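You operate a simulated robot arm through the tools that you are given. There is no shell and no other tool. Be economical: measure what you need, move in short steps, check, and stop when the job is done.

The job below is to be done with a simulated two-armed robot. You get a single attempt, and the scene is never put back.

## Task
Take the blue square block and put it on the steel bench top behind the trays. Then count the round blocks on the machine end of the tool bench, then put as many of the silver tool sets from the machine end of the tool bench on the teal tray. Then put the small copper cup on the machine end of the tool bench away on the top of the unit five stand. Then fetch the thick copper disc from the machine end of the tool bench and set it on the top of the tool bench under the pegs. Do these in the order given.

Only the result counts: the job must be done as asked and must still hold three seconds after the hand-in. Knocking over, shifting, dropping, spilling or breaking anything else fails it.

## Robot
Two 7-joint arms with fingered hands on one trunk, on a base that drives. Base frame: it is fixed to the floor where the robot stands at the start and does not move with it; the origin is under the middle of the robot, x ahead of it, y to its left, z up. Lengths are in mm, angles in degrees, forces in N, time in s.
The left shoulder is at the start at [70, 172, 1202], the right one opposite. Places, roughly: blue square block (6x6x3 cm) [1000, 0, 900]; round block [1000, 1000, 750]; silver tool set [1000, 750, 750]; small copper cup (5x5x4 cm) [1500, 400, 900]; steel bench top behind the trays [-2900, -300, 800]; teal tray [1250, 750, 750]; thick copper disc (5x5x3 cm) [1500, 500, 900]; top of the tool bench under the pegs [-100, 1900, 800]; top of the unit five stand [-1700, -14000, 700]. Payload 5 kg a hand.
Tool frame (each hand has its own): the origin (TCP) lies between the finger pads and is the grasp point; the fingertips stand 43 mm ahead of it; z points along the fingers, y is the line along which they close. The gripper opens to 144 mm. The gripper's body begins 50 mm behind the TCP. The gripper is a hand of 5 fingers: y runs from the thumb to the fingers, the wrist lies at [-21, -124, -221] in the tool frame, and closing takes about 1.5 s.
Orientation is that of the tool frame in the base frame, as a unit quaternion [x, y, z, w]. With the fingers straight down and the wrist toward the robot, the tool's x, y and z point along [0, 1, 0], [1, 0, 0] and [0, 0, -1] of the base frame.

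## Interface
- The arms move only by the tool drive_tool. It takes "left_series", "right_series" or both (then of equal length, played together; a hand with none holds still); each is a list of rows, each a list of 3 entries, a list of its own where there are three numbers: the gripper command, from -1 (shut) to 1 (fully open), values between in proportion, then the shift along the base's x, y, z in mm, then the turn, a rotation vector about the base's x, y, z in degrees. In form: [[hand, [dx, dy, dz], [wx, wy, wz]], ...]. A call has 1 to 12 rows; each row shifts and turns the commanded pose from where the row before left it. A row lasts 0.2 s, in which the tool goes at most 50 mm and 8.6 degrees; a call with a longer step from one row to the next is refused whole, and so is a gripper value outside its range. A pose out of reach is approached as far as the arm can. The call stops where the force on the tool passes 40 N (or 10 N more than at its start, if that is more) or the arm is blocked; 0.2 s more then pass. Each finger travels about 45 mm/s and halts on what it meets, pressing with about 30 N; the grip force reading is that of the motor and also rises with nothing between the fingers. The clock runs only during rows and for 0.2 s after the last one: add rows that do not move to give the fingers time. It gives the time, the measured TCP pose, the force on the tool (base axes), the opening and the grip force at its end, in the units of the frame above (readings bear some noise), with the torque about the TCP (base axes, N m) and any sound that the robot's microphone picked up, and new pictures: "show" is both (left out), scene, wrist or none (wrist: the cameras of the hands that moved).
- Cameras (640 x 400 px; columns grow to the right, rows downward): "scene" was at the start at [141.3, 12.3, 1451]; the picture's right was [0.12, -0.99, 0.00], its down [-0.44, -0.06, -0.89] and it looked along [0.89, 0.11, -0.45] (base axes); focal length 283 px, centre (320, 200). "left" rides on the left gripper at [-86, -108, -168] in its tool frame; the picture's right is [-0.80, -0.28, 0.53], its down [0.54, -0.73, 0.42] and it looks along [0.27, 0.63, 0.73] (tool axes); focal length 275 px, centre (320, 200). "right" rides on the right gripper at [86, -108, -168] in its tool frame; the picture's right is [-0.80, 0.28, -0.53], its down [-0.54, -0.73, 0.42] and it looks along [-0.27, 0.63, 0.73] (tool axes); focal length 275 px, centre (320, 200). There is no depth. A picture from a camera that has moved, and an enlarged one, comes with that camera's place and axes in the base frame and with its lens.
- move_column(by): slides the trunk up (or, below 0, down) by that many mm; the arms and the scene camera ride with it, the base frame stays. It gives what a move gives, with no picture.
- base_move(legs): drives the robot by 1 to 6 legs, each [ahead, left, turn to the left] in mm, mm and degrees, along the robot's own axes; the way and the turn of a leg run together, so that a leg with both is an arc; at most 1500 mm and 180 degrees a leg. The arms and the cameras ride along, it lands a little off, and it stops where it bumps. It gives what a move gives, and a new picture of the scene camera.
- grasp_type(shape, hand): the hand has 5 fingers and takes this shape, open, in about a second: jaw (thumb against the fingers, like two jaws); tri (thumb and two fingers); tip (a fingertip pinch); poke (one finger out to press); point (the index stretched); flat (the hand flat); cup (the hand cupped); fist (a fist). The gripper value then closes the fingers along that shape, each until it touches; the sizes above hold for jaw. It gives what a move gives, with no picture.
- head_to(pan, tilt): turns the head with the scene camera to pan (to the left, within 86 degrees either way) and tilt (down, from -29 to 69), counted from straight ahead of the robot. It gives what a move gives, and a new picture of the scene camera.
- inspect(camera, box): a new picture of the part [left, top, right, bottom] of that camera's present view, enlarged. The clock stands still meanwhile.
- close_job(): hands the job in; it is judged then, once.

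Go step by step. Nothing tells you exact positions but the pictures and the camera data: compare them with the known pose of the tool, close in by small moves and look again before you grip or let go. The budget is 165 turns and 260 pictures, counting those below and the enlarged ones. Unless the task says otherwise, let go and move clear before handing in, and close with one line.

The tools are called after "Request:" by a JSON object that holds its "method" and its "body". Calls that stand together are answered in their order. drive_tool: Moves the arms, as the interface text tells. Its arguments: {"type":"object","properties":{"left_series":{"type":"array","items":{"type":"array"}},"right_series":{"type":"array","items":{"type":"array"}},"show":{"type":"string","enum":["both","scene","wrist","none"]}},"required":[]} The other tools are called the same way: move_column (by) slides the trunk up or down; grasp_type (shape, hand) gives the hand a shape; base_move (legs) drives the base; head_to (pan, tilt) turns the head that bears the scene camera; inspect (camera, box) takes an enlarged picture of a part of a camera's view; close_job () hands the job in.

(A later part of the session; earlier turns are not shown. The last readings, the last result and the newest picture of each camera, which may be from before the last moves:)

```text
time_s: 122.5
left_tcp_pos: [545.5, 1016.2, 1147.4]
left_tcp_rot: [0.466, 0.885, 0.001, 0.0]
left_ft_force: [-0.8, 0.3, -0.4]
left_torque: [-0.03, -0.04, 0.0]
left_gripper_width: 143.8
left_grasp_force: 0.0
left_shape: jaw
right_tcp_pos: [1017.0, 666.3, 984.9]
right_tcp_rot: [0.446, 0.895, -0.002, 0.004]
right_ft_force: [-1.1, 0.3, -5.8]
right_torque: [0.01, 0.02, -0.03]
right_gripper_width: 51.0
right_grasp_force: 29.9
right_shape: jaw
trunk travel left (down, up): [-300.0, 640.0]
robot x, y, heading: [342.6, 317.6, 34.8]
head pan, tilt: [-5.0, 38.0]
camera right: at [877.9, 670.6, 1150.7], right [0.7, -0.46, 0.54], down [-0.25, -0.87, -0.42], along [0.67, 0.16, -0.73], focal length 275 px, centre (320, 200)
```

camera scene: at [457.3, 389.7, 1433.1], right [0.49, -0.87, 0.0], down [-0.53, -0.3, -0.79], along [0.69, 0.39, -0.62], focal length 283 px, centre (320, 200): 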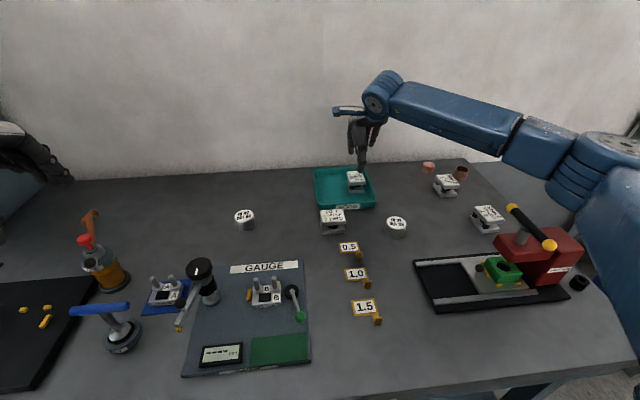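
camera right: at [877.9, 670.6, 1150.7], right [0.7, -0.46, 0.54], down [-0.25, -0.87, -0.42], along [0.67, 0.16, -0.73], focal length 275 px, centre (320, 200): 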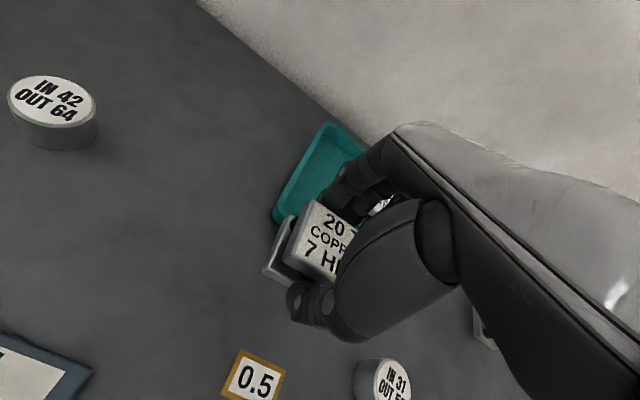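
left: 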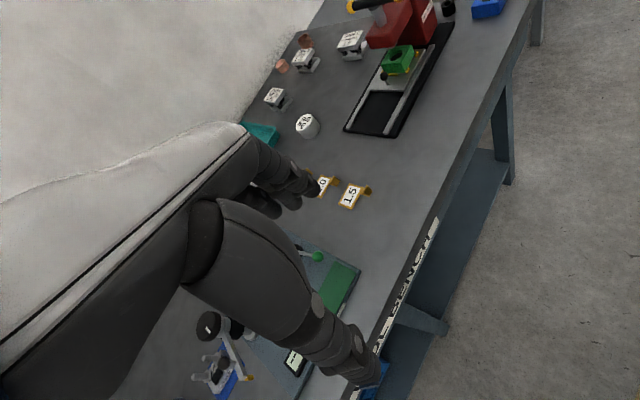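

Request:
{"method": "drive_tool", "body": {"right_series": [[-1, [41, 20, 0], [0, 0, 0]], [-1, [41, 20, 0], [0, 0, 0]], [-1, [41, 20, 0], [0, 0, 0]], [-1, [41, 18, 0], [0, 0, -1]], [-1, [0, 0, -30], [0, 0, 0]]]}}

```text
time_s: 123.7
left_tcp_pos: [547.6, 1016.0, 1148.0]
left_tcp_rot: [0.466, 0.885, 0.001, -0.001]
left_ft_force: [-0.1, -1.1, -0.6]
left_torque: [0.04, 0.04, 0.0]
left_gripper_width: 143.6
left_grasp_force: 0.0
left_shape: jaw
right_tcp_pos: [1182.9, 741.8, 954.2]
right_tcp_rot: [0.455, 0.89, 0.0, 0.003]
right_ft_force: [-0.6, 0.0, -3.3]
right_torque: [0.02, 0.07, 0.0]
right_gripper_width: 50.6
right_grasp_force: 29.9
right_shape: jaw
trunk travel left (down, up): [-300.0, 640.0]
robot x, y, heading: [342.7, 319.6, 34.7]
head pan, tilt: [-5.0, 38.0]
camera scene: at [459.9, 389.7, 1433.0], right [0.49, -0.87, 0.0], down [-0.54, -0.3, -0.79], along [0.68, 0.39, -0.62], focal length 283 px, centre (320, 200)
camera right: at [1044.5, 748.8, 1120.3], right [0.69, -0.48, 0.54], down [-0.27, -0.87, -0.42], along [0.67, 0.15, -0.73], focal length 275 px, centre (320, 200)
```

scene: 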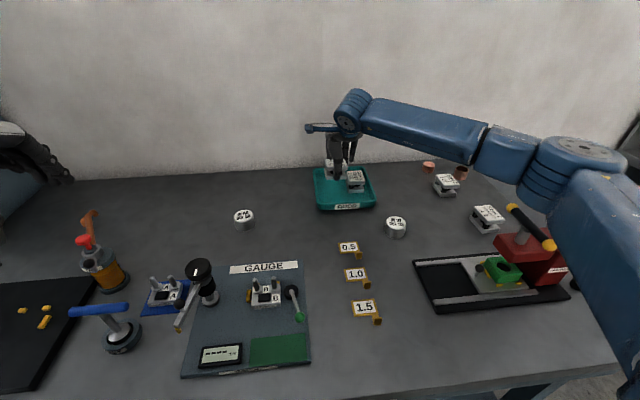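
right: 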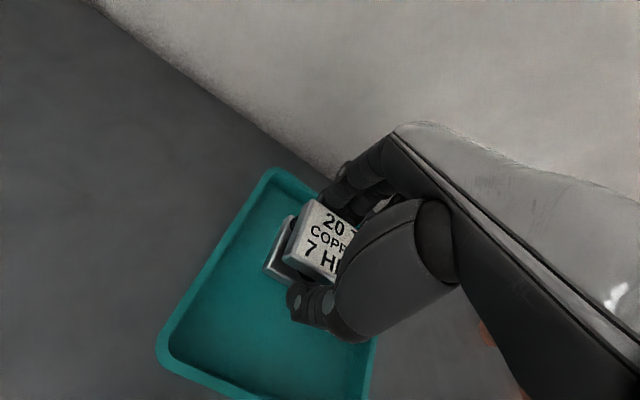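

Request:
{"method": "inspect", "body": {"camera": "scene", "box": [290, 120, 400, 220]}}

```text
4.00 times, centred on (345, 170) of scene
camera zoom: at [459.9, 389.7, 1433.0], right [0.49, -0.87, 0.0], down [-0.54, -0.3, -0.79], along [0.68, 0.39, -0.62], focal length 1130 px, centre (220, 320)
```

zoom: 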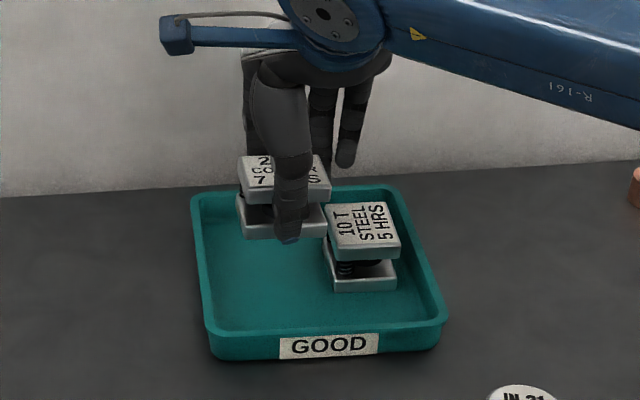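

The little finger sticks out toward the 10T set. I shift the 20T 32 mm deeper into the tray so the fingers pass behind 10T.

Request:
{"method": "drive_tool", "body": {"right_series": [[-1, [13, 10, 0], [0, 0, 0]], [-1, [13, 10, 0], [0, 0, 0]], [-1, [0, 0, -15], [0, 0, 0]]], "show": "wrist"}}

Request:
{"method": "inspect", "body": {"camera": "scene", "box": [290, 120, 400, 220]}}

```text
time_s: 124.5
left_tcp_pos: [546.3, 1014.8, 1147.5]
left_tcp_rot: [0.466, 0.885, 0.001, -0.001]
left_ft_force: [0.8, 0.1, 0.4]
left_torque: [-0.03, 0.04, 0.0]
left_gripper_width: 143.8
left_grasp_force: 0.0
left_shape: jaw
right_tcp_pos: [1207.7, 762.7, 939.9]
right_tcp_rot: [0.454, 0.891, -0.001, 0.003]
right_ft_force: [1.0, 0.7, -4.6]
right_torque: [0.0, 0.01, -0.02]
right_gripper_width: 50.5
right_grasp_force: 30.1
right_shape: jaw
trunk travel left (down, up): [-300.0, 640.0]
robot x, y, heading: [344.4, 320.2, 34.5]
head pan, tilt: [-5.0, 38.0]
camera right: at [1069.2, 770.3, 1106.0], right [0.69, -0.47, 0.54], down [-0.27, -0.87, -0.42], along [0.67, 0.15, -0.73], focal length 275 px, centre (320, 200)
```

right: 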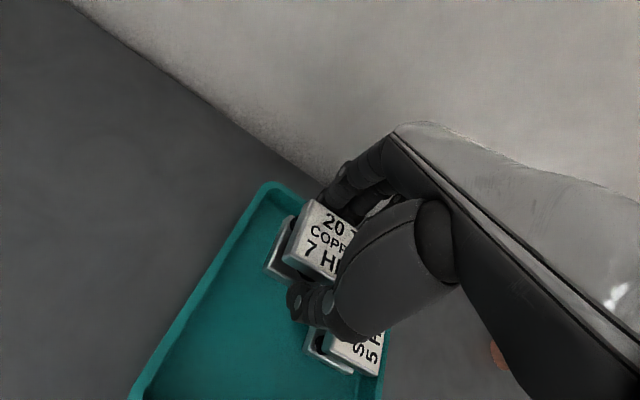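

```text
4.00 times, centred on (345, 170) of scene
camera zoom: at [459.5, 390.1, 1433.0], right [0.49, -0.87, 0.0], down [-0.54, -0.3, -0.79], along [0.68, 0.39, -0.62], focal length 1130 px, centre (220, 320)
```

zoom: 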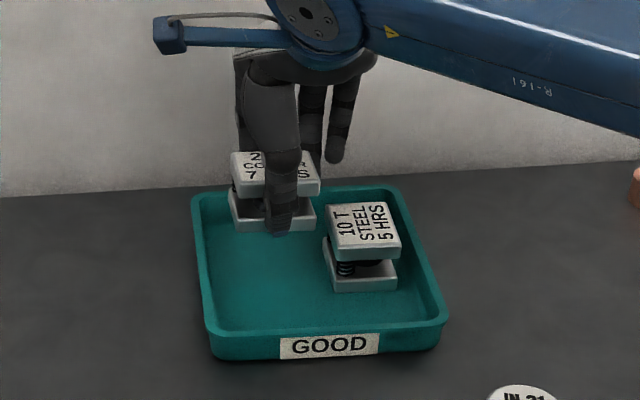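

The clearance now looks fine. I lower to the tray floor.

Request:
{"method": "drive_tool", "body": {"right_series": [[-1, [0, 0, -30], [0, 0, 0]], [-1, [0, 0, -10], [0, 0, 0]], [-1, [0, 0, -3], [0, 0, 0]], [-1, [0, 0, -2], [0, 0, 0]], [-1, [0, 0, -2], [0, 0, 0]]]}}

```text
time_s: 125.7
left_tcp_pos: [544.8, 1015.0, 1148.5]
left_tcp_rot: [0.466, 0.885, 0.001, 0.0]
left_ft_force: [0.3, 0.0, -0.3]
left_torque: [0.01, 0.02, -0.01]
left_gripper_width: 143.9
left_grasp_force: 0.0
left_shape: jaw
right_tcp_pos: [1208.8, 763.2, 894.2]
right_tcp_rot: [0.454, 0.891, -0.001, 0.003]
right_ft_force: [0.5, 0.6, -1.4]
right_torque: [-0.02, -0.15, 0.0]
right_gripper_width: 50.5
right_grasp_force: 30.3
right_shape: jaw
trunk travel left (down, up): [-300.0, 640.0]
robot x, y, heading: [344.6, 318.3, 34.5]
head pan, tilt: [-5.0, 38.0]
camera scene: at [458.5, 390.0, 1433.1], right [0.49, -0.87, 0.0], down [-0.54, -0.3, -0.79], along [0.69, 0.39, -0.62], focal length 283 px, centre (320, 200)
camera right: at [1070.3, 771.2, 1059.8], right [0.69, -0.48, 0.54], down [-0.27, -0.87, -0.42], along [0.67, 0.15, -0.73], focal length 275 px, centre (320, 200)
```

scene: 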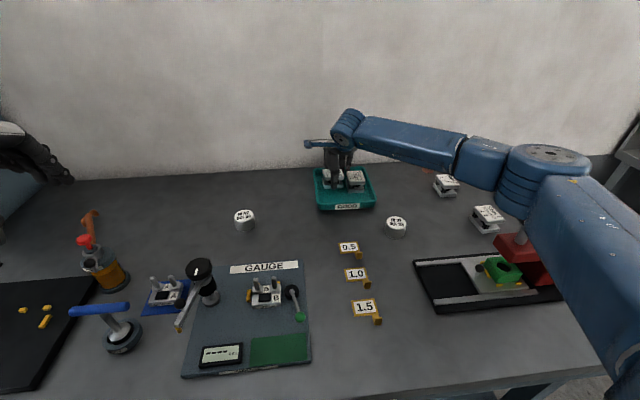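
right: 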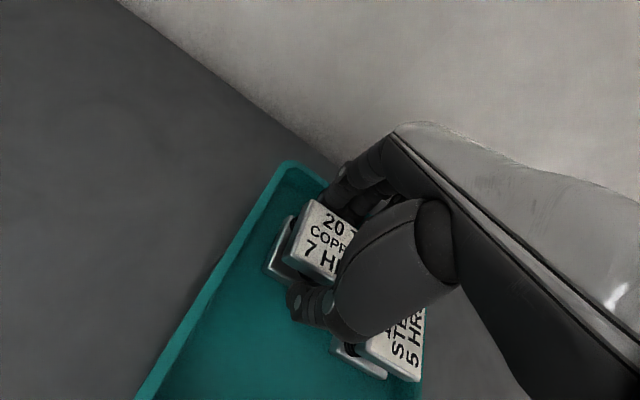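

Contact is starting. I settle 1 mm more, open narrowly, and rise.

Request:
{"method": "drive_tool", "body": {"right_series": [[-1, [0, 0, -1.5], [0, 0, 0]], [-0.2, [0, 0, 0], [0, 0, 0]], [0.0, [0, 0, 0], [0, 0, 0]], [0.1, [0, 0, 0], [0, 0, 0]], [0.1, [0, 0, 0], [0, 0, 0]], [0.1, [0, 0, 0], [0, 0, 0]], [0.1, [0, 0, 20], [0, 0, 0]], [0.1, [0, 0, 40], [0, 0, 0]], [0.1, [0, 0, 45], [0, 0, 0]]]}}

Request:
{"method": "inspect", "body": {"camera": "scene", "box": [290, 120, 640, 330]}}

```text
time_s: 127.7
left_tcp_pos: [543.6, 1015.7, 1148.5]
left_tcp_rot: [0.466, 0.885, 0.001, 0.0]
left_ft_force: [-0.5, 0.1, 0.2]
left_torque: [0.0, -0.03, 0.03]
left_gripper_width: 144.0
left_grasp_force: 0.0
left_shape: jaw
right_tcp_pos: [1209.0, 761.5, 995.6]
right_tcp_rot: [0.454, 0.891, -0.001, 0.004]
right_ft_force: [-0.7, 0.6, -0.5]
right_torque: [0.05, -0.04, -0.01]
right_gripper_width: 78.6
right_grasp_force: 0.1
right_shape: jaw
trunk travel left (down, up): [-300.0, 640.0]
robot x, y, heading: [344.7, 314.5, 34.7]
head pan, tilt: [-5.0, 38.0]
camera scene: at [457.4, 389.6, 1433.1], right [0.49, -0.87, 0.0], down [-0.53, -0.3, -0.79], along [0.69, 0.39, -0.62], focal length 283 px, centre (320, 200)
camera right: at [1069.7, 770.4, 1161.3], right [0.69, -0.47, 0.54], down [-0.27, -0.87, -0.42], along [0.67, 0.15, -0.73], focal length 275 px, centre (320, 200)
```

scene: 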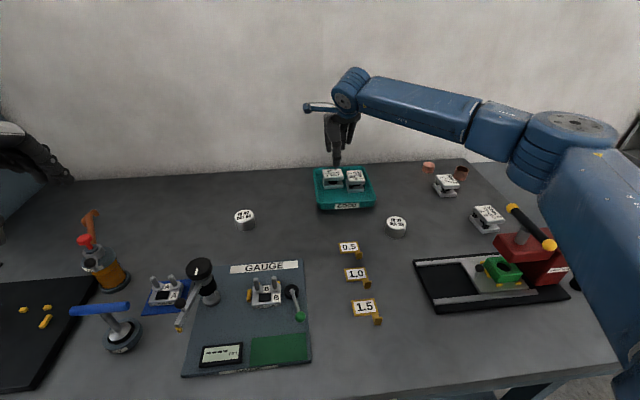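
right: 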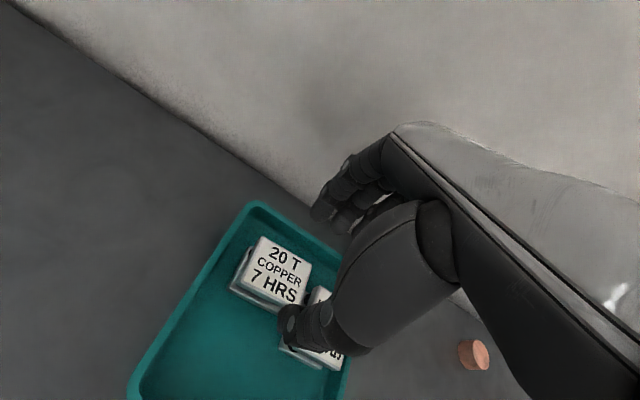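

```text
1.83 times, centred on (465, 225) of scene
camera zoom: at [457.4, 389.6, 1433.1], right [0.49, -0.87, 0.0], down [-0.53, -0.3, -0.79], along [0.69, 0.39, -0.62], focal length 517 px, centre (55, 154)
```

zoom: 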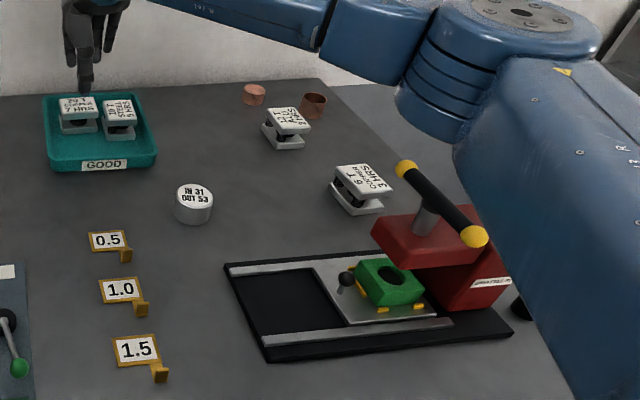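

Both sets stand in the teal tray and nothing else moved. Next is the copper cup near [1491, 372]; I raise the hand and strafe right along the bench.

Request:
{"method": "drive_tool", "body": {"right_series": [[0.1, [0, 0, 48], [0, 0, 0]], [0.1, [0, 0, 48], [0, 0, 0]], [0.1, [0, 0, 48], [0, 0, 0]], [0.1, [-20, -14, 40], [0, 0, 0]], [0.1, [-30, -20, 30], [0, 0, 0]]], "show": "scene"}}

```text
time_s: 128.8
left_tcp_pos: [543.2, 1014.2, 1149.7]
left_tcp_rot: [0.465, 0.885, 0.002, 0.0]
left_ft_force: [-0.8, -0.1, -0.1]
left_torque: [0.05, -0.03, 0.02]
left_gripper_width: 143.9
left_grasp_force: 0.2
left_shape: jaw
right_tcp_pos: [1157.2, 729.4, 1211.6]
right_tcp_rot: [0.454, 0.891, -0.001, 0.003]
right_ft_force: [-0.9, 0.4, 0.6]
right_torque: [0.03, -0.05, -0.02]
right_gripper_width: 79.0
right_grasp_force: 0.1
right_shape: jaw
trunk travel left (down, up): [-300.0, 640.0]
robot x, y, heading: [342.9, 314.5, 34.6]
head pan, tilt: [-5.0, 38.0]
camera scene: at [456.9, 388.7, 1433.3], right [0.49, -0.87, 0.0], down [-0.53, -0.3, -0.79], along [0.69, 0.39, -0.61], focal length 283 px, centre (320, 200)
```

scene: 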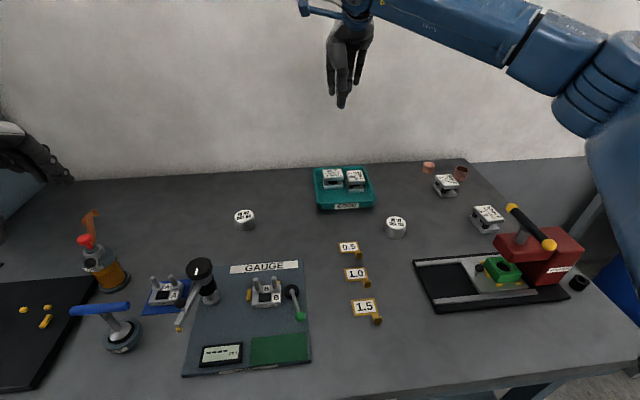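

Request:
{"method": "base_move", "body": {"legs": [[0, -430, 0], [20, 0, 0]]}}

Request:
{"method": "head_to", "body": {"pan": -10, "tilt": 38}}

```text
time_s: 131.9
left_tcp_pos: [807.4, 663.6, 1149.8]
left_tcp_rot: [0.467, 0.885, 0.002, 0.002]
left_ft_force: [-1.0, -1.1, 0.8]
left_torque: [0.04, -0.06, 0.04]
left_gripper_width: 143.7
left_grasp_force: 0.2
left_shape: jaw
right_tcp_pos: [1420.1, 377.7, 1214.0]
right_tcp_rot: [0.455, 0.89, 0.001, 0.005]
right_ft_force: [-0.8, -0.3, 0.9]
right_torque: [0.01, -0.1, -0.02]
right_gripper_width: 78.9
right_grasp_force: 0.0
right_shape: jaw
trunk travel left (down, up): [-300.0, 640.0]
robot x, y, heading: [606.3, -30.3, 34.8]
head pan, tilt: [-5.0, 38.0]
camera scene: at [718.7, 37.8, 1433.7], right [0.49, -0.87, 0.0], down [-0.53, -0.3, -0.79], along [0.69, 0.39, -0.61], focal length 283 px, centre (320, 200)
```

scene: 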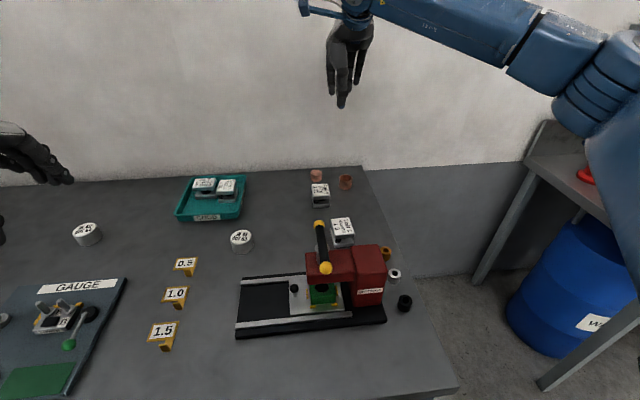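

```text
time_s: 132.6
left_tcp_pos: [810.2, 665.8, 1149.3]
left_tcp_rot: [0.467, 0.884, 0.0, -0.001]
left_ft_force: [0.0, 0.7, 0.4]
left_torque: [-0.04, 0.02, 0.0]
left_gripper_width: 143.9
left_grasp_force: 0.1
left_shape: jaw
right_tcp_pos: [1424.0, 380.0, 1209.9]
right_tcp_rot: [0.455, 0.891, -0.001, 0.004]
right_ft_force: [1.2, 0.3, 0.6]
right_torque: [-0.02, 0.04, -0.01]
right_gripper_width: 78.9
right_grasp_force: 0.1
right_shape: jaw
trunk travel left (down, up): [-300.0, 640.0]
robot x, y, heading: [605.0, -29.2, 34.7]
head pan, tilt: [-10.0, 38.0]
camera scene: at [726.0, 33.3, 1433.0], right [0.41, -0.91, 0.0], down [-0.56, -0.26, -0.79], along [0.72, 0.33, -0.62], focal length 283 px, centre (320, 200)
```

scene: 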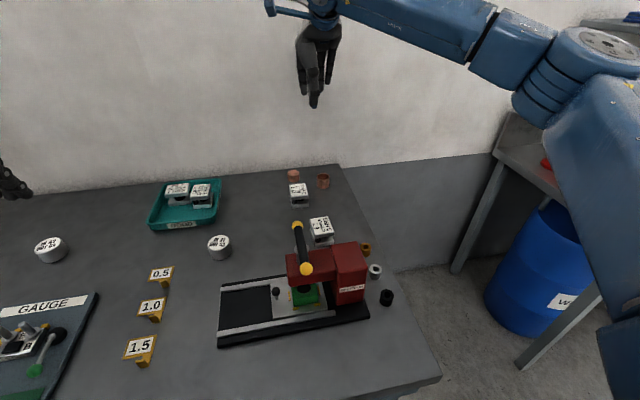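

Request:
{"method": "inspect", "body": {"camera": "scene", "box": [270, 155, 360, 255]}}

Request:
{"method": "inspect", "body": {"camera": "right", "box": [0, 0, 640, 400]}}

```text
4.00 times, centred on (315, 205) of scene
camera zoom: at [726.0, 33.3, 1433.0], right [0.41, -0.91, 0.0], down [-0.56, -0.26, -0.79], along [0.72, 0.33, -0.62], focal length 1130 px, centre (340, 180)
```

zoom: 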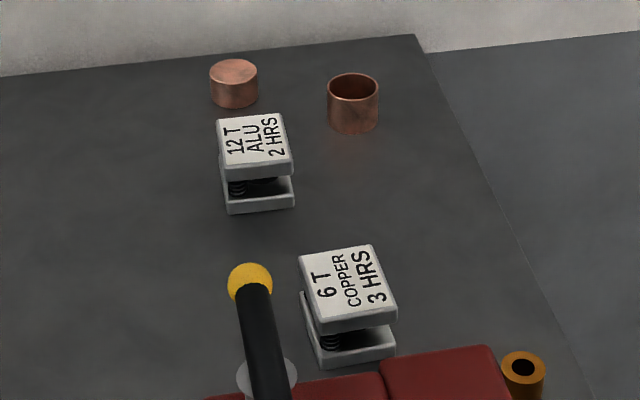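

```text
1.00 times, centred on (320, 200) of right
camera zoom: at [1284.5, 387.4, 1376.2], right [0.69, -0.48, 0.54], down [-0.27, -0.87, -0.42], along [0.67, 0.15, -0.73], focal length 275 px, centre (320, 200)
```

zoom: 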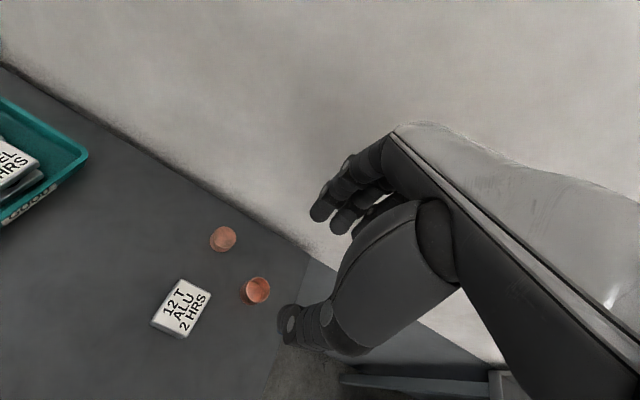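

The cup is at about [1499, 375] and the disc at about [1486, 490]. I bring the hand above the cup.

Request:
{"method": "drive_tool", "body": {"right_series": [[0.15, [25, -2, -30], [0, 0, 0]], [0.15, [25, -2, -30], [0, 0, 0]], [0.15, [25, -1, -30], [0, 0, 0]], [0.15, [0, 0, -45], [0, 0, 0]], [0.15, [0, 0, -45], [0, 0, 0]], [0.15, [0, 0, -20], [0, 0, 0]]]}}

Request:
{"method": "inspect", "body": {"camera": "right", "box": [180, 180, 340, 330]}}

```text
time_s: 134.0
left_tcp_pos: [810.4, 665.7, 1149.1]
left_tcp_rot: [0.466, 0.885, 0.001, 0.0]
left_ft_force: [-0.3, -0.2, 0.5]
left_torque: [-0.01, -0.02, -0.01]
left_gripper_width: 144.0
left_grasp_force: 0.1
left_shape: jaw
right_tcp_pos: [1496.8, 374.4, 1008.9]
right_tcp_rot: [0.454, 0.891, -0.001, 0.004]
right_ft_force: [-0.6, 0.1, 0.0]
right_torque: [-0.02, 0.04, 0.0]
right_gripper_width: 82.5
right_grasp_force: 0.0
right_shape: jaw
trunk travel left (down, up): [-300.0, 640.0]
robot x, y, heading: [604.1, -31.3, 34.3]
head pan, tilt: [-10.0, 38.0]
camera scene: at [726.0, 32.7, 1433.1], right [0.41, -0.91, 0.0], down [-0.56, -0.26, -0.79], along [0.72, 0.33, -0.62], focal length 283 px, centre (320, 200)
camera right: at [1358.4, 382.0, 1175.8], right [0.69, -0.48, 0.54], down [-0.27, -0.87, -0.42], along [0.67, 0.15, -0.73], focal length 275 px, centre (320, 200)
```

scene: 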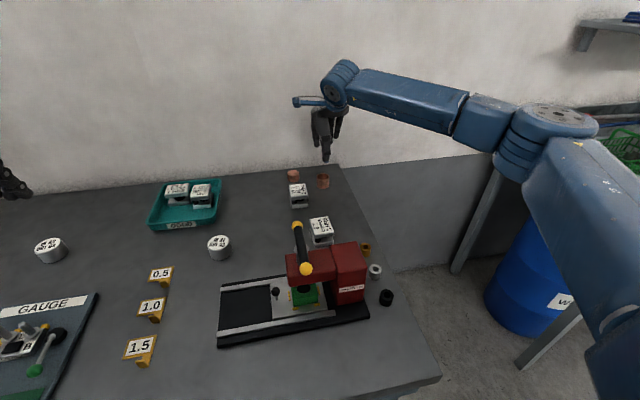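
right: 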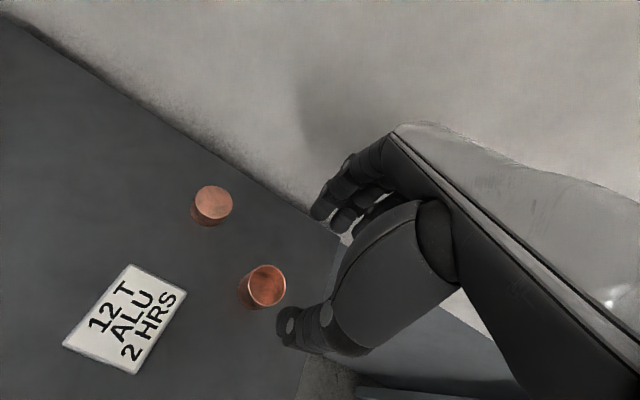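

```text
2.67 times, centred on (260, 255) of right
camera zoom: at [1358.4, 382.0, 1175.8], right [0.69, -0.48, 0.54], down [-0.27, -0.87, -0.42], along [0.67, 0.15, -0.73], focal length 734 px, centre (480, 53)
```

zoom: 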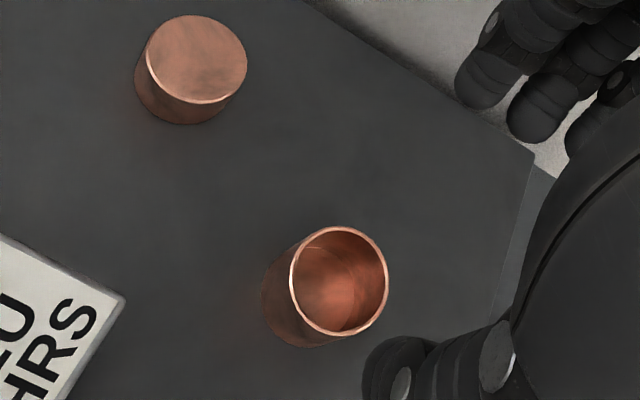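

The hand is centred over the cup. I lower and grip it.

Request:
{"method": "drive_tool", "body": {"right_series": [[0.15, [1, -1, -40], [0, 0, 0]], [0.15, [0, 0, -40], [0, 0, 0]], [0.15, [0, 0, -25], [0, 0, 0]], [0.15, [0, 0, -12], [0, 0, 0]]], "show": "wrist"}}

```text
time_s: 135.0
left_tcp_pos: [810.9, 666.1, 1149.3]
left_tcp_rot: [0.467, 0.884, 0.001, -0.002]
left_ft_force: [0.1, 0.2, -0.5]
left_torque: [0.0, 0.03, -0.01]
left_gripper_width: 143.9
left_grasp_force: 0.0
left_shape: jaw
right_tcp_pos: [1499.7, 373.1, 893.0]
right_tcp_rot: [0.456, 0.89, -0.001, 0.004]
right_ft_force: [-0.5, 0.3, 0.1]
right_torque: [-0.03, 0.0, -0.01]
right_gripper_width: 82.6
right_grasp_force: 0.0
right_shape: jaw
trunk travel left (down, up): [-300.0, 640.0]
robot x, y, heading: [605.0, -31.7, 34.5]
head pan, tilt: [-10.0, 38.0]
camera right: at [1360.1, 380.6, 1058.9], right [0.69, -0.48, 0.54], down [-0.27, -0.87, -0.42], along [0.67, 0.15, -0.73], focal length 275 px, centre (320, 200)
```

right: 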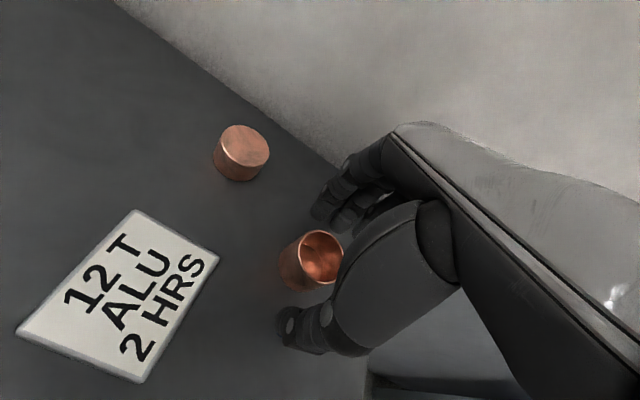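

Request:
{"method": "drive_tool", "body": {"right_series": [[-1, [0, 0, 0], [0, 0, 0]], [-1, [0, 0, 0], [0, 0, 0]], [-1, [0, 0, 0], [0, 0, 0]], [-1, [0, 0, 0], [0, 0, 0]], [-1, [0, 0, 0], [0, 0, 0]], [-1, [0, 0, 0], [0, 0, 0]]], "show": "wrist"}}

```text
time_s: 136.4
left_tcp_pos: [809.9, 665.3, 1149.1]
left_tcp_rot: [0.467, 0.884, 0.0, 0.0]
left_ft_force: [0.2, 0.6, -0.3]
left_torque: [-0.02, -0.01, 0.02]
left_gripper_width: 143.9
left_grasp_force: 0.0
left_shape: jaw
right_tcp_pos: [1498.6, 373.2, 892.9]
right_tcp_rot: [0.456, 0.89, 0.0, 0.005]
right_ft_force: [-0.7, -0.1, -0.9]
right_torque: [0.0, 0.0, 0.02]
right_gripper_width: 35.9
right_grasp_force: 29.9
right_shape: jaw
trunk travel left (down, up): [-300.0, 640.0]
robot x, y, heading: [604.2, -31.8, 34.3]
head pan, tilt: [-10.0, 38.0]
camera right: at [1359.6, 380.7, 1059.6], right [0.69, -0.48, 0.54], down [-0.27, -0.87, -0.42], along [0.67, 0.15, -0.73], focal length 275 px, centre (320, 200)
```

right: 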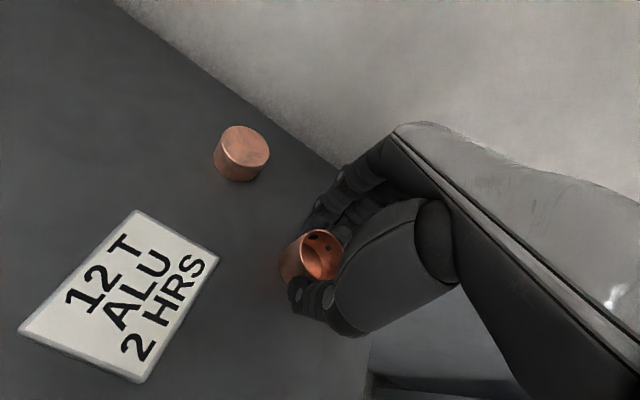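

Request:
{"method": "inspect", "body": {"camera": "right", "box": [240, 180, 400, 330]}}

Request:
{"method": "inspect", "body": {"camera": "scene", "box": [280, 90, 370, 220]}}

```text
2.67 times, centred on (320, 255) of right
camera zoom: at [1359.6, 380.7, 1059.6], right [0.69, -0.48, 0.54], down [-0.27, -0.87, -0.42], along [0.67, 0.15, -0.73], focal length 734 px, centre (320, 53)
```

zoom: 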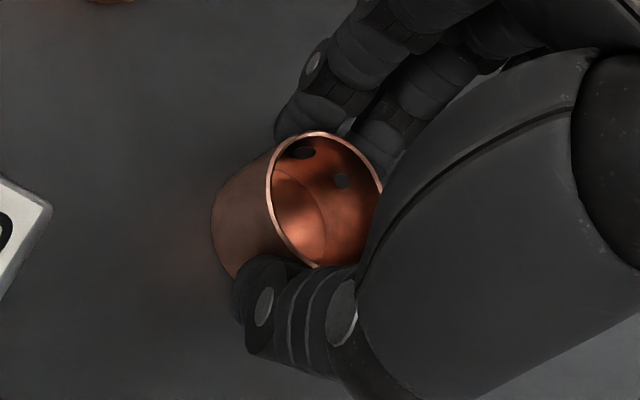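

```text
3.08 times, centred on (325, 155) of scene
camera zoom: at [725.9, 32.8, 1433.1], right [0.41, -0.91, 0.0], down [-0.56, -0.26, -0.79], along [0.72, 0.33, -0.62], focal length 870 px, centre (305, 338)
```

zoom: 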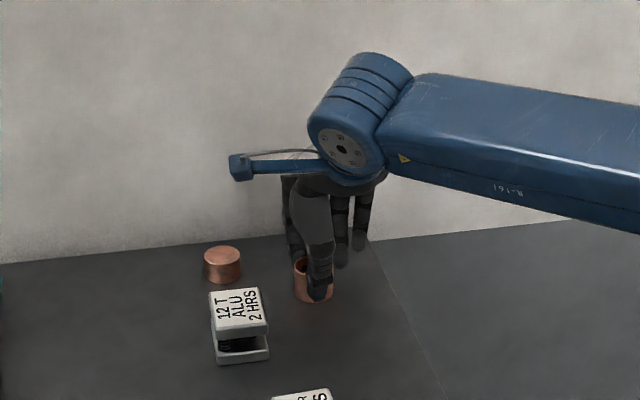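

The grasp is centred well enough. I lift straight up.

Request:
{"method": "drive_tool", "body": {"right_series": [[-1, [0, 0, 10], [0, 0, 0]], [-1, [0, 0, 30], [0, 0, 0]], [-1, [0, 0, 45], [0, 0, 0]], [-1, [0, 0, 45], [0, 0, 0]], [-1, [0, 0, 45], [0, 0, 0]], [-1, [-20, -14, 35], [0, 0, 0]], [-1, [-25, -18, 35], [0, 0, 0]]]}}

```text
time_s: 138.0
left_tcp_pos: [808.3, 663.9, 1149.8]
left_tcp_rot: [0.466, 0.885, 0.003, 0.0]
left_ft_force: [-0.9, 0.6, 0.3]
left_torque: [0.03, -0.03, -0.01]
left_gripper_width: 143.7
left_grasp_force: 0.1
left_shape: jaw
right_tcp_pos: [1452.6, 339.4, 1140.5]
right_tcp_rot: [0.455, 0.891, 0.001, 0.003]
right_ft_force: [-0.3, 0.3, -0.3]
right_torque: [0.04, -0.04, 0.03]
right_gripper_width: 36.2
right_grasp_force: 30.0
right_shape: jaw
trunk travel left (down, up): [-300.0, 640.0]
robot x, y, heading: [604.3, -29.1, 34.4]
head pan, tilt: [-10.0, 38.0]
camera scene: at [724.2, 31.4, 1433.3], right [0.41, -0.91, 0.0], down [-0.56, -0.25, -0.79], along [0.72, 0.33, -0.61], focal length 283 px, centre (320, 200)
camera right: at [1315.0, 347.3, 1305.6], right [0.69, -0.48, 0.54], down [-0.27, -0.87, -0.42], along [0.67, 0.15, -0.73], focal length 275 px, centre (320, 200)
```

scene: 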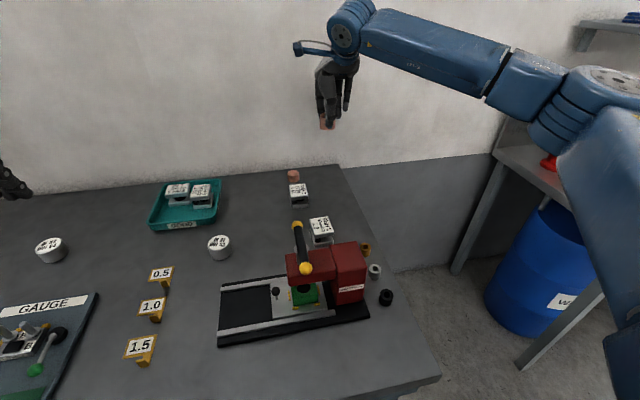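
right: 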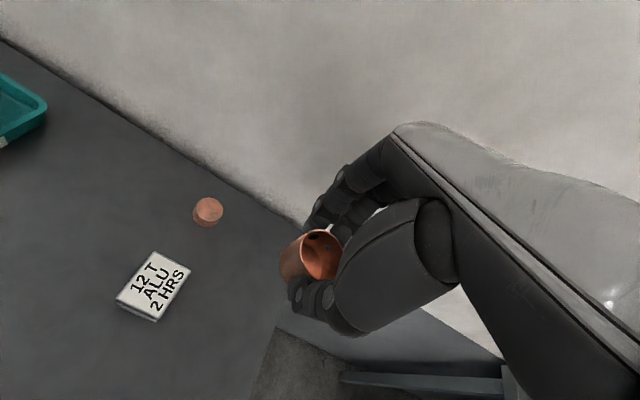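

The cup is held. I back away from the bench, then pull the arm in and turn to look toward the unit five stand.

Request:
{"method": "base_move", "body": {"legs": [[-750, 0, 0]]}}

Request:
{"method": "drive_tool", "body": {"right_series": [[-1, [-40, -26, 0], [0, 0, 0]], [-1, [-40, -26, 0], [0, 0, 0]], [-1, [-40, -26, 0], [0, 0, 0]], [-1, [-40, -26, 0], [0, 0, 0]], [-1, [-40, -26, 0], [0, 0, 0]]], "show": "none"}}

Request:
{"method": "base_move", "body": {"legs": [[0, 0, -133]]}}

Request:
{"method": "head_to", "body": {"pan": 0, "tilt": 8}}

```text
time_s: 142.0
left_tcp_pos: [182.8, 237.7, 1148.4]
left_tcp_rot: [0.461, 0.887, 0.001, 0.0]
left_ft_force: [0.0, 0.6, 0.0]
left_torque: [0.0, -0.01, 0.02]
left_gripper_width: 143.8
left_grasp_force: 0.1
left_shape: jaw
right_tcp_pos: [832.5, -79.5, 1138.6]
right_tcp_rot: [0.45, 0.893, -0.001, 0.004]
right_ft_force: [-0.5, -0.2, -0.5]
right_torque: [-0.03, 0.02, 0.02]
right_gripper_width: 36.3
right_grasp_force: 30.0
right_shape: jaw
trunk travel left (down, up): [-300.0, 640.0]
robot x, y, heading: [-10.9, -463.9, 35.2]
head pan, tilt: [-10.0, 38.0]
camera scene: at [106.3, -395.8, 1433.0], right [0.42, -0.91, 0.0], down [-0.56, -0.26, -0.79], along [0.71, 0.33, -0.62], focal length 283 px, centre (320, 200)
```

scene: 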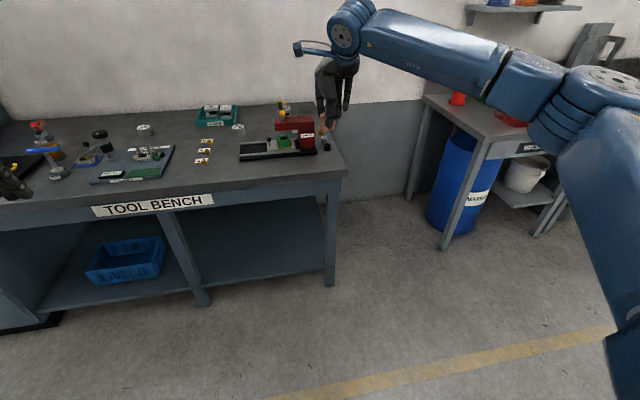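

```text
time_s: 143.2
left_tcp_pos: [182.4, 236.7, 1148.8]
left_tcp_rot: [0.461, 0.887, 0.002, 0.0]
left_ft_force: [-0.4, 0.3, 0.5]
left_torque: [0.0, 0.02, 0.0]
left_gripper_width: 143.7
left_grasp_force: 0.1
left_shape: jaw
right_tcp_pos: [631.3, -208.6, 1135.5]
right_tcp_rot: [0.45, 0.893, -0.001, 0.004]
right_ft_force: [-0.3, 0.2, 0.2]
right_torque: [0.03, -0.04, -0.06]
right_gripper_width: 36.1
right_grasp_force: 30.0
right_shape: jaw
trunk travel left (down, up): [-300.0, 640.0]
robot x, y, heading: [-11.1, -461.3, 35.4]
head pan, tilt: [-10.0, 38.0]
```

```text
time_s: 149.1
left_tcp_pos: [373.7, -1077.1, 1148.8]
left_tcp_rot: [0.998, -0.061, 0.001, 0.001]
left_ft_force: [0.1, -0.2, 0.3]
left_torque: [0.02, -0.01, 0.01]
left_gripper_width: 143.8
left_grasp_force: 0.1
left_shape: jaw
right_tcp_pos: [-258.0, -1111.6, 1136.8]
right_tcp_rot: [0.999, -0.048, -0.004, 0.001]
right_ft_force: [0.7, -1.3, -0.6]
right_torque: [0.02, 0.01, 0.02]
right_gripper_width: 35.9
right_grasp_force: 30.0
right_shape: jaw
trunk travel left (down, up): [-300.0, 640.0]
robot x, y, heading: [-12.4, -462.1, -96.9]
head pan, tilt: [-10.0, 38.0]
camera scene: at [-44.5, -594.3, 1433.1], right [-0.96, 0.29, 0.0], down [0.18, 0.59, -0.79], along [-0.23, -0.75, -0.62], focal length 283 px, centre (320, 200)
```

scene: 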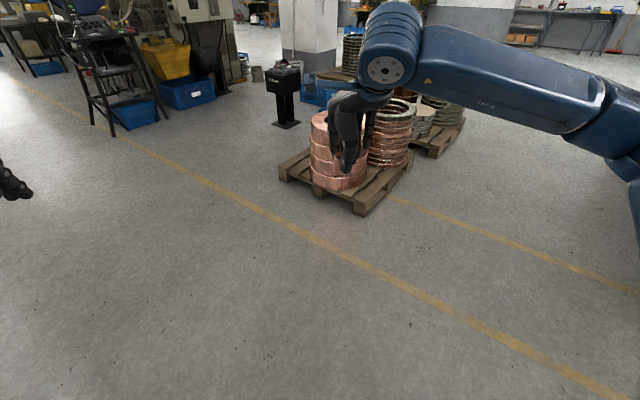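

```text
time_s: 150.1
left_tcp_pos: [374.6, -1077.0, 1148.4]
left_tcp_rot: [0.998, -0.062, 0.001, 0.001]
left_ft_force: [-0.8, 0.4, 0.2]
left_torque: [-0.02, 0.02, 0.02]
left_gripper_width: 144.0
left_grasp_force: 0.0
left_shape: jaw
right_tcp_pos: [-257.3, -1111.9, 1136.8]
right_tcp_rot: [0.999, -0.049, -0.004, 0.001]
right_ft_force: [-0.5, -0.3, -0.6]
right_torque: [0.02, 0.0, 0.0]
right_gripper_width: 36.0
right_grasp_force: 30.7
right_shape: jaw
trunk travel left (down, up): [-300.0, 640.0]
robot x, y, heading: [-15.4, -463.4, -97.0]
head pan, tilt: [0.0, 8.0]
camera scene: at [-30.4, -603.7, 1480.9], right [-0.99, 0.12, 0.0], down [0.02, 0.14, -0.99], along [-0.12, -0.98, -0.14], focal length 283 px, centre (320, 200)
```

scene: 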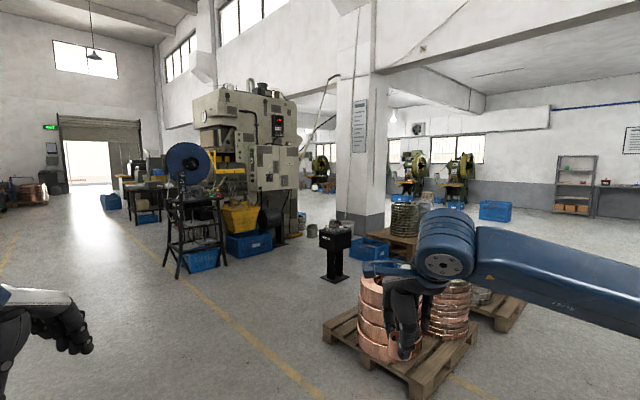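

Request:
{"method": "inspect", "body": {"camera": "scene", "box": [280, 130, 480, 250]}}

Request:
{"method": "inspect", "body": {"camera": "scene", "box": [0, 100, 200, 220]}}

```text
3.20 times, centred on (380, 190) of scene
camera zoom: at [-30.4, -603.7, 1480.9], right [-0.99, 0.12, 0.0], down [0.02, 0.14, -0.99], along [-0.12, -0.98, -0.14], focal length 904 px, centre (128, 232)
```

zoom: 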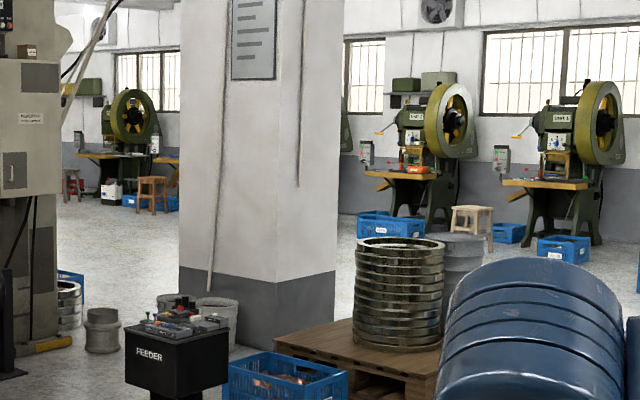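

```text
3.20 times, centred on (100, 160) of scene
camera zoom: at [-30.4, -603.7, 1480.9], right [-0.99, 0.12, 0.0], down [0.02, 0.14, -0.99], along [-0.12, -0.98, -0.14], focal length 904 px, centre (1024, 328)
```

zoom: 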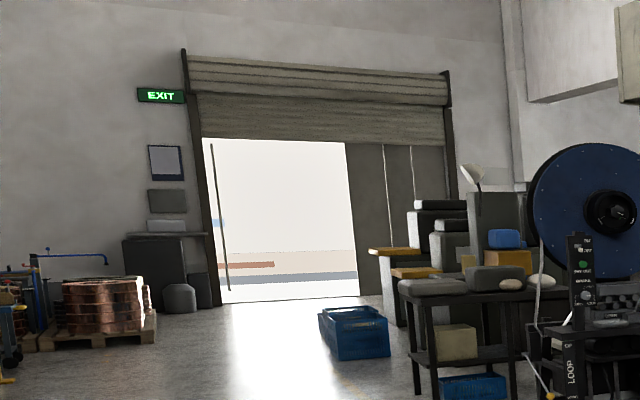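

The press at zoom (131,156), about 13.4 m off, matches the "unit five" place. The direct line is blocked by the coil pallets and a column, so I look to the right for a free route.

Request:
{"method": "head_to", "body": {"pan": -38, "tilt": 15}}

Request:
{"method": "head_to", "body": {"pan": 35, "tilt": 12}}

```text
time_s: 151.1
left_tcp_pos: [374.2, -1077.8, 1148.1]
left_tcp_rot: [0.998, -0.062, 0.001, 0.001]
left_ft_force: [-0.3, -0.5, 0.1]
left_torque: [0.02, 0.03, 0.0]
left_gripper_width: 143.9
left_grasp_force: 0.1
left_shape: jaw
right_tcp_pos: [-257.4, -1111.1, 1136.8]
right_tcp_rot: [0.999, -0.049, -0.003, 0.001]
right_ft_force: [-0.1, -0.2, -0.8]
right_torque: [-0.02, -0.02, 0.01]
right_gripper_width: 36.1
right_grasp_force: 30.1
right_shape: jaw
trunk travel left (down, up): [-300.0, 640.0]
robot x, y, heading: [-13.0, -461.3, -96.9]
head pan, tilt: [-38.0, 15.0]
camera scene: at [-85.1, -577.8, 1469.7], right [-0.71, 0.71, 0.0], down [0.18, 0.18, -0.97], along [-0.68, -0.68, -0.26], focal length 283 px, centre (320, 200)
```

scene: 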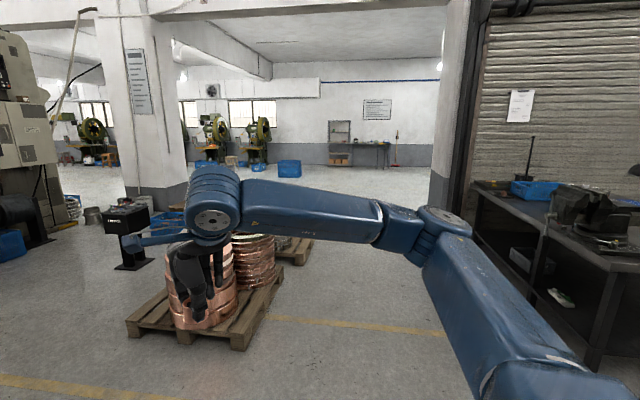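

```text
time_s: 152.6
left_tcp_pos: [373.9, -1077.7, 1148.1]
left_tcp_rot: [0.998, -0.062, 0.001, 0.001]
left_ft_force: [-0.1, -0.2, 0.2]
left_torque: [0.0, -0.02, -0.04]
left_gripper_width: 143.7
left_grasp_force: 0.0
left_shape: jaw
right_tcp_pos: [-257.5, -1111.0, 1136.2]
right_tcp_rot: [0.999, -0.048, -0.004, 0.0]
right_ft_force: [0.3, -0.9, -0.5]
right_torque: [0.03, 0.01, -0.02]
right_gripper_width: 35.8
right_grasp_force: 30.3
right_shape: jaw
trunk travel left (down, up): [-300.0, 640.0]
robot x, y, heading: [-16.1, -460.7, -96.8]
head pan, tilt: [35.0, 12.0]
camera scene: at [24.6, -594.1, 1474.5], right [-0.88, -0.47, 0.0], down [-0.1, 0.18, -0.98], along [0.46, -0.86, -0.21], focal length 283 px, centre (320, 200)
```

scene: 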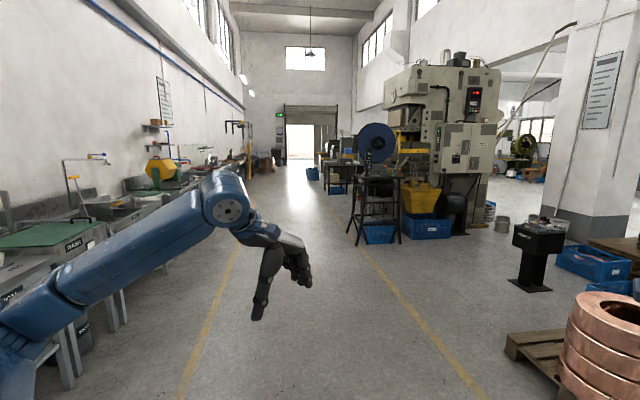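

There is a 1.9 m corridor between the coil pallets and the steel bench leading to the press hall. I drive along it first.

Request:
{"method": "base_move", "body": {"legs": [[0, 0, -49], [1500, 0, 0], [1500, 0, 0], [0, 0, 40]]}}

Request:
{"method": "head_to", "body": {"pan": 5, "tilt": 15}}

```text
time_s: 171.2
left_tcp_pos: [-2204.1, -2804.6, 1148.5]
left_tcp_rot: [0.992, -0.128, 0.001, 0.001]
left_ft_force: [-0.1, -0.4, 0.2]
left_torque: [0.03, 0.02, 0.03]
left_gripper_width: 143.8
left_grasp_force: 0.1
left_shape: jaw
right_tcp_pos: [-2835.7, -2756.3, 1136.5]
right_tcp_rot: [0.993, -0.118, -0.004, 0.001]
right_ft_force: [0.6, 0.6, -0.6]
right_torque: [0.04, -0.02, 0.02]
right_gripper_width: 36.0
right_grasp_force: 30.1
right_shape: jaw
trunk travel left (down, up): [-300.0, 640.0]
robot x, y, heading: [-2510.8, -2144.9, -104.7]
head pan, tilt: [35.0, 12.0]
camera scene: at [-2485.7, -2278.9, 1474.5], right [-0.94, -0.35, 0.0], down [-0.07, 0.2, -0.98], along [0.34, -0.92, -0.21], focal length 283 px, centre (320, 200)
```

scene: 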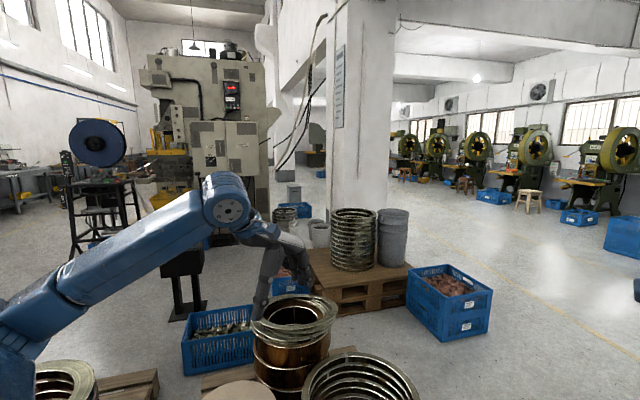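

```text
time_s: 172.1
left_tcp_pos: [-2203.2, -2803.8, 1149.2]
left_tcp_rot: [0.992, -0.129, 0.0, 0.001]
left_ft_force: [0.4, 0.4, 0.0]
left_torque: [0.03, -0.02, 0.03]
left_gripper_width: 143.6
left_grasp_force: 0.1
left_shape: jaw
right_tcp_pos: [-2834.8, -2754.2, 1137.4]
right_tcp_rot: [0.993, -0.117, -0.004, 0.0]
right_ft_force: [1.3, 0.0, -1.1]
right_torque: [-0.02, -0.03, 0.01]
right_gripper_width: 35.9
right_grasp_force: 30.0
right_shape: jaw
trunk travel left (down, up): [-300.0, 640.0]
robot x, y, heading: [-2502.2, -2141.9, -105.1]
head pan, tilt: [5.0, 15.0]
camera scene: at [-2534.0, -2283.5, 1469.6], right [-0.99, 0.17, 0.0], down [0.04, 0.26, -0.97], along [-0.16, -0.95, -0.26], focal length 283 px, centre (320, 200)
```

scene: 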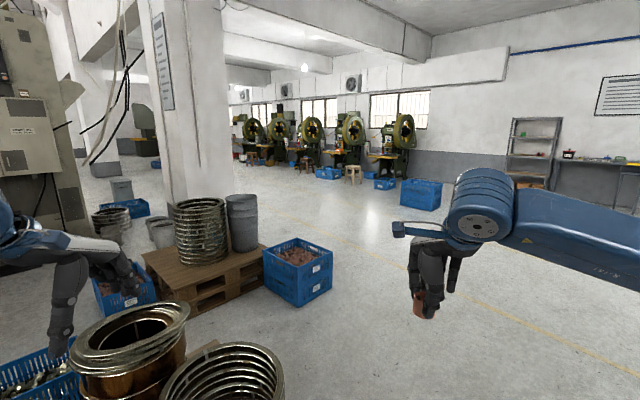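

I can count the press units from the right; the fifth, at pixel (250,140), matches the target. I go right of the blue crate and then diagonally down the hall.

Request:
{"method": "base_move", "body": {"legs": [[0, 0, -12.7], [1400, 0, 0], [1380, 0, 0], [0, 0, 45], [1500, 0, 0]]}}

Request:
{"method": "head_to", "body": {"pan": 0, "tilt": 12}}

```text
time_s: 195.5
left_tcp_pos: [-2735.5, -6495.0, 1147.5]
left_tcp_rot: [0.99, 0.138, 0.001, 0.0]
left_ft_force: [-0.6, -0.1, -0.6]
left_torque: [0.02, 0.01, 0.02]
left_gripper_width: 143.6
left_grasp_force: 0.0
left_shape: jaw
right_tcp_pos: [-3305.1, -6771.8, 1136.3]
right_tcp_rot: [0.989, 0.15, -0.003, 0.001]
right_ft_force: [0.2, -0.5, -0.1]
right_torque: [0.02, -0.02, -0.01]
right_gripper_width: 35.9
right_grasp_force: 29.9
right_shape: jaw
trunk travel left (down, up): [-300.0, 640.0]
robot x, y, heading: [-3333.0, -6081.9, -74.4]
head pan, tilt: [5.0, 15.0]
camera scene: at [-3284.6, -6214.7, 1469.6], right [-0.93, -0.36, 0.0], down [-0.09, 0.24, -0.97], along [0.34, -0.9, -0.26], focal length 283 px, centre (320, 200)
```

scene: 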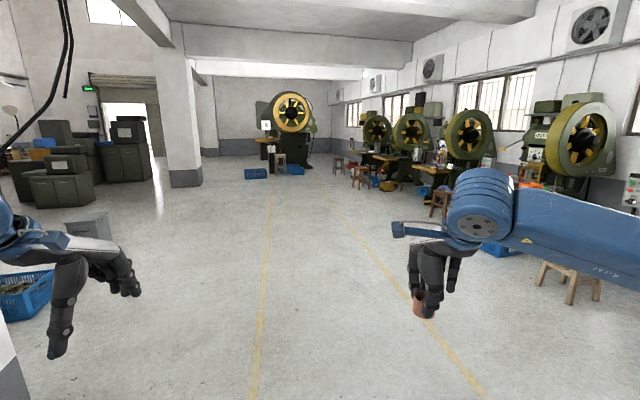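

```text
time_s: 196.2
left_tcp_pos: [-2736.0, -6495.1, 1148.0]
left_tcp_rot: [0.99, 0.138, 0.001, 0.001]
left_ft_force: [-0.3, 0.0, 0.2]
left_torque: [-0.01, -0.02, -0.02]
left_gripper_width: 144.0
left_grasp_force: 0.2
left_shape: jaw
right_tcp_pos: [-3304.6, -6773.1, 1136.6]
right_tcp_rot: [0.989, 0.15, -0.004, 0.001]
right_ft_force: [0.4, -0.3, 0.3]
right_torque: [0.03, -0.01, 0.0]
right_gripper_width: 35.6
right_grasp_force: 29.9
right_shape: jaw
trunk travel left (down, up): [-300.0, 640.0]
robot x, y, heading: [-3331.6, -6081.3, -74.1]
head pan, tilt: [0.0, 12.0]
camera scene: at [-3292.4, -6217.2, 1474.5], right [-0.96, -0.27, 0.0], down [-0.06, 0.2, -0.98], along [0.27, -0.94, -0.21], focal length 283 px, centre (320, 200)
```

scene: 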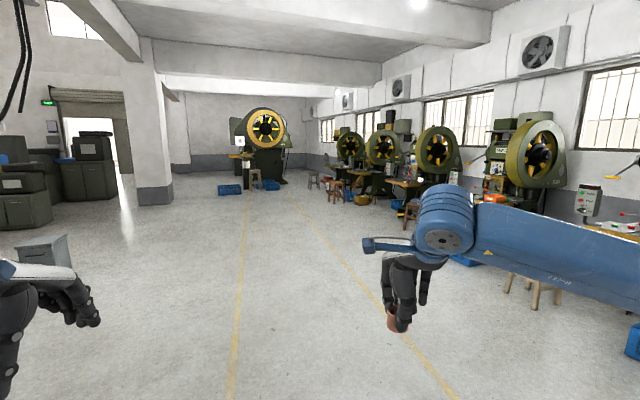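

Request:
{"method": "inspect", "body": {"camera": "scene", "box": [290, 110, 450, 220]}}

```text
3.64 times, centred on (370, 165) of scene
camera zoom: at [-3292.4, -6217.2, 1474.5], right [-0.96, -0.27, 0.0], down [-0.06, 0.2, -0.98], along [0.27, -0.94, -0.21], focal length 1028 px, centre (138, 327)
```

zoom: 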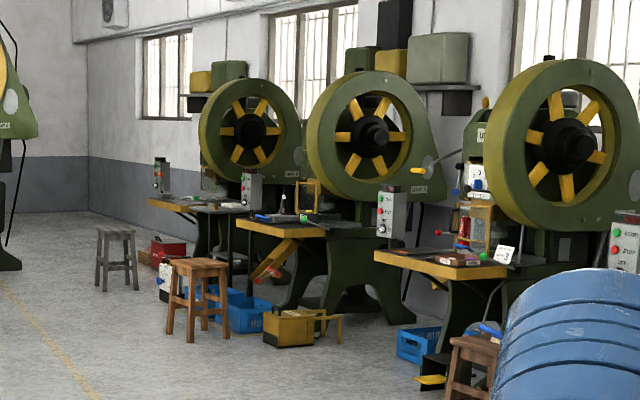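

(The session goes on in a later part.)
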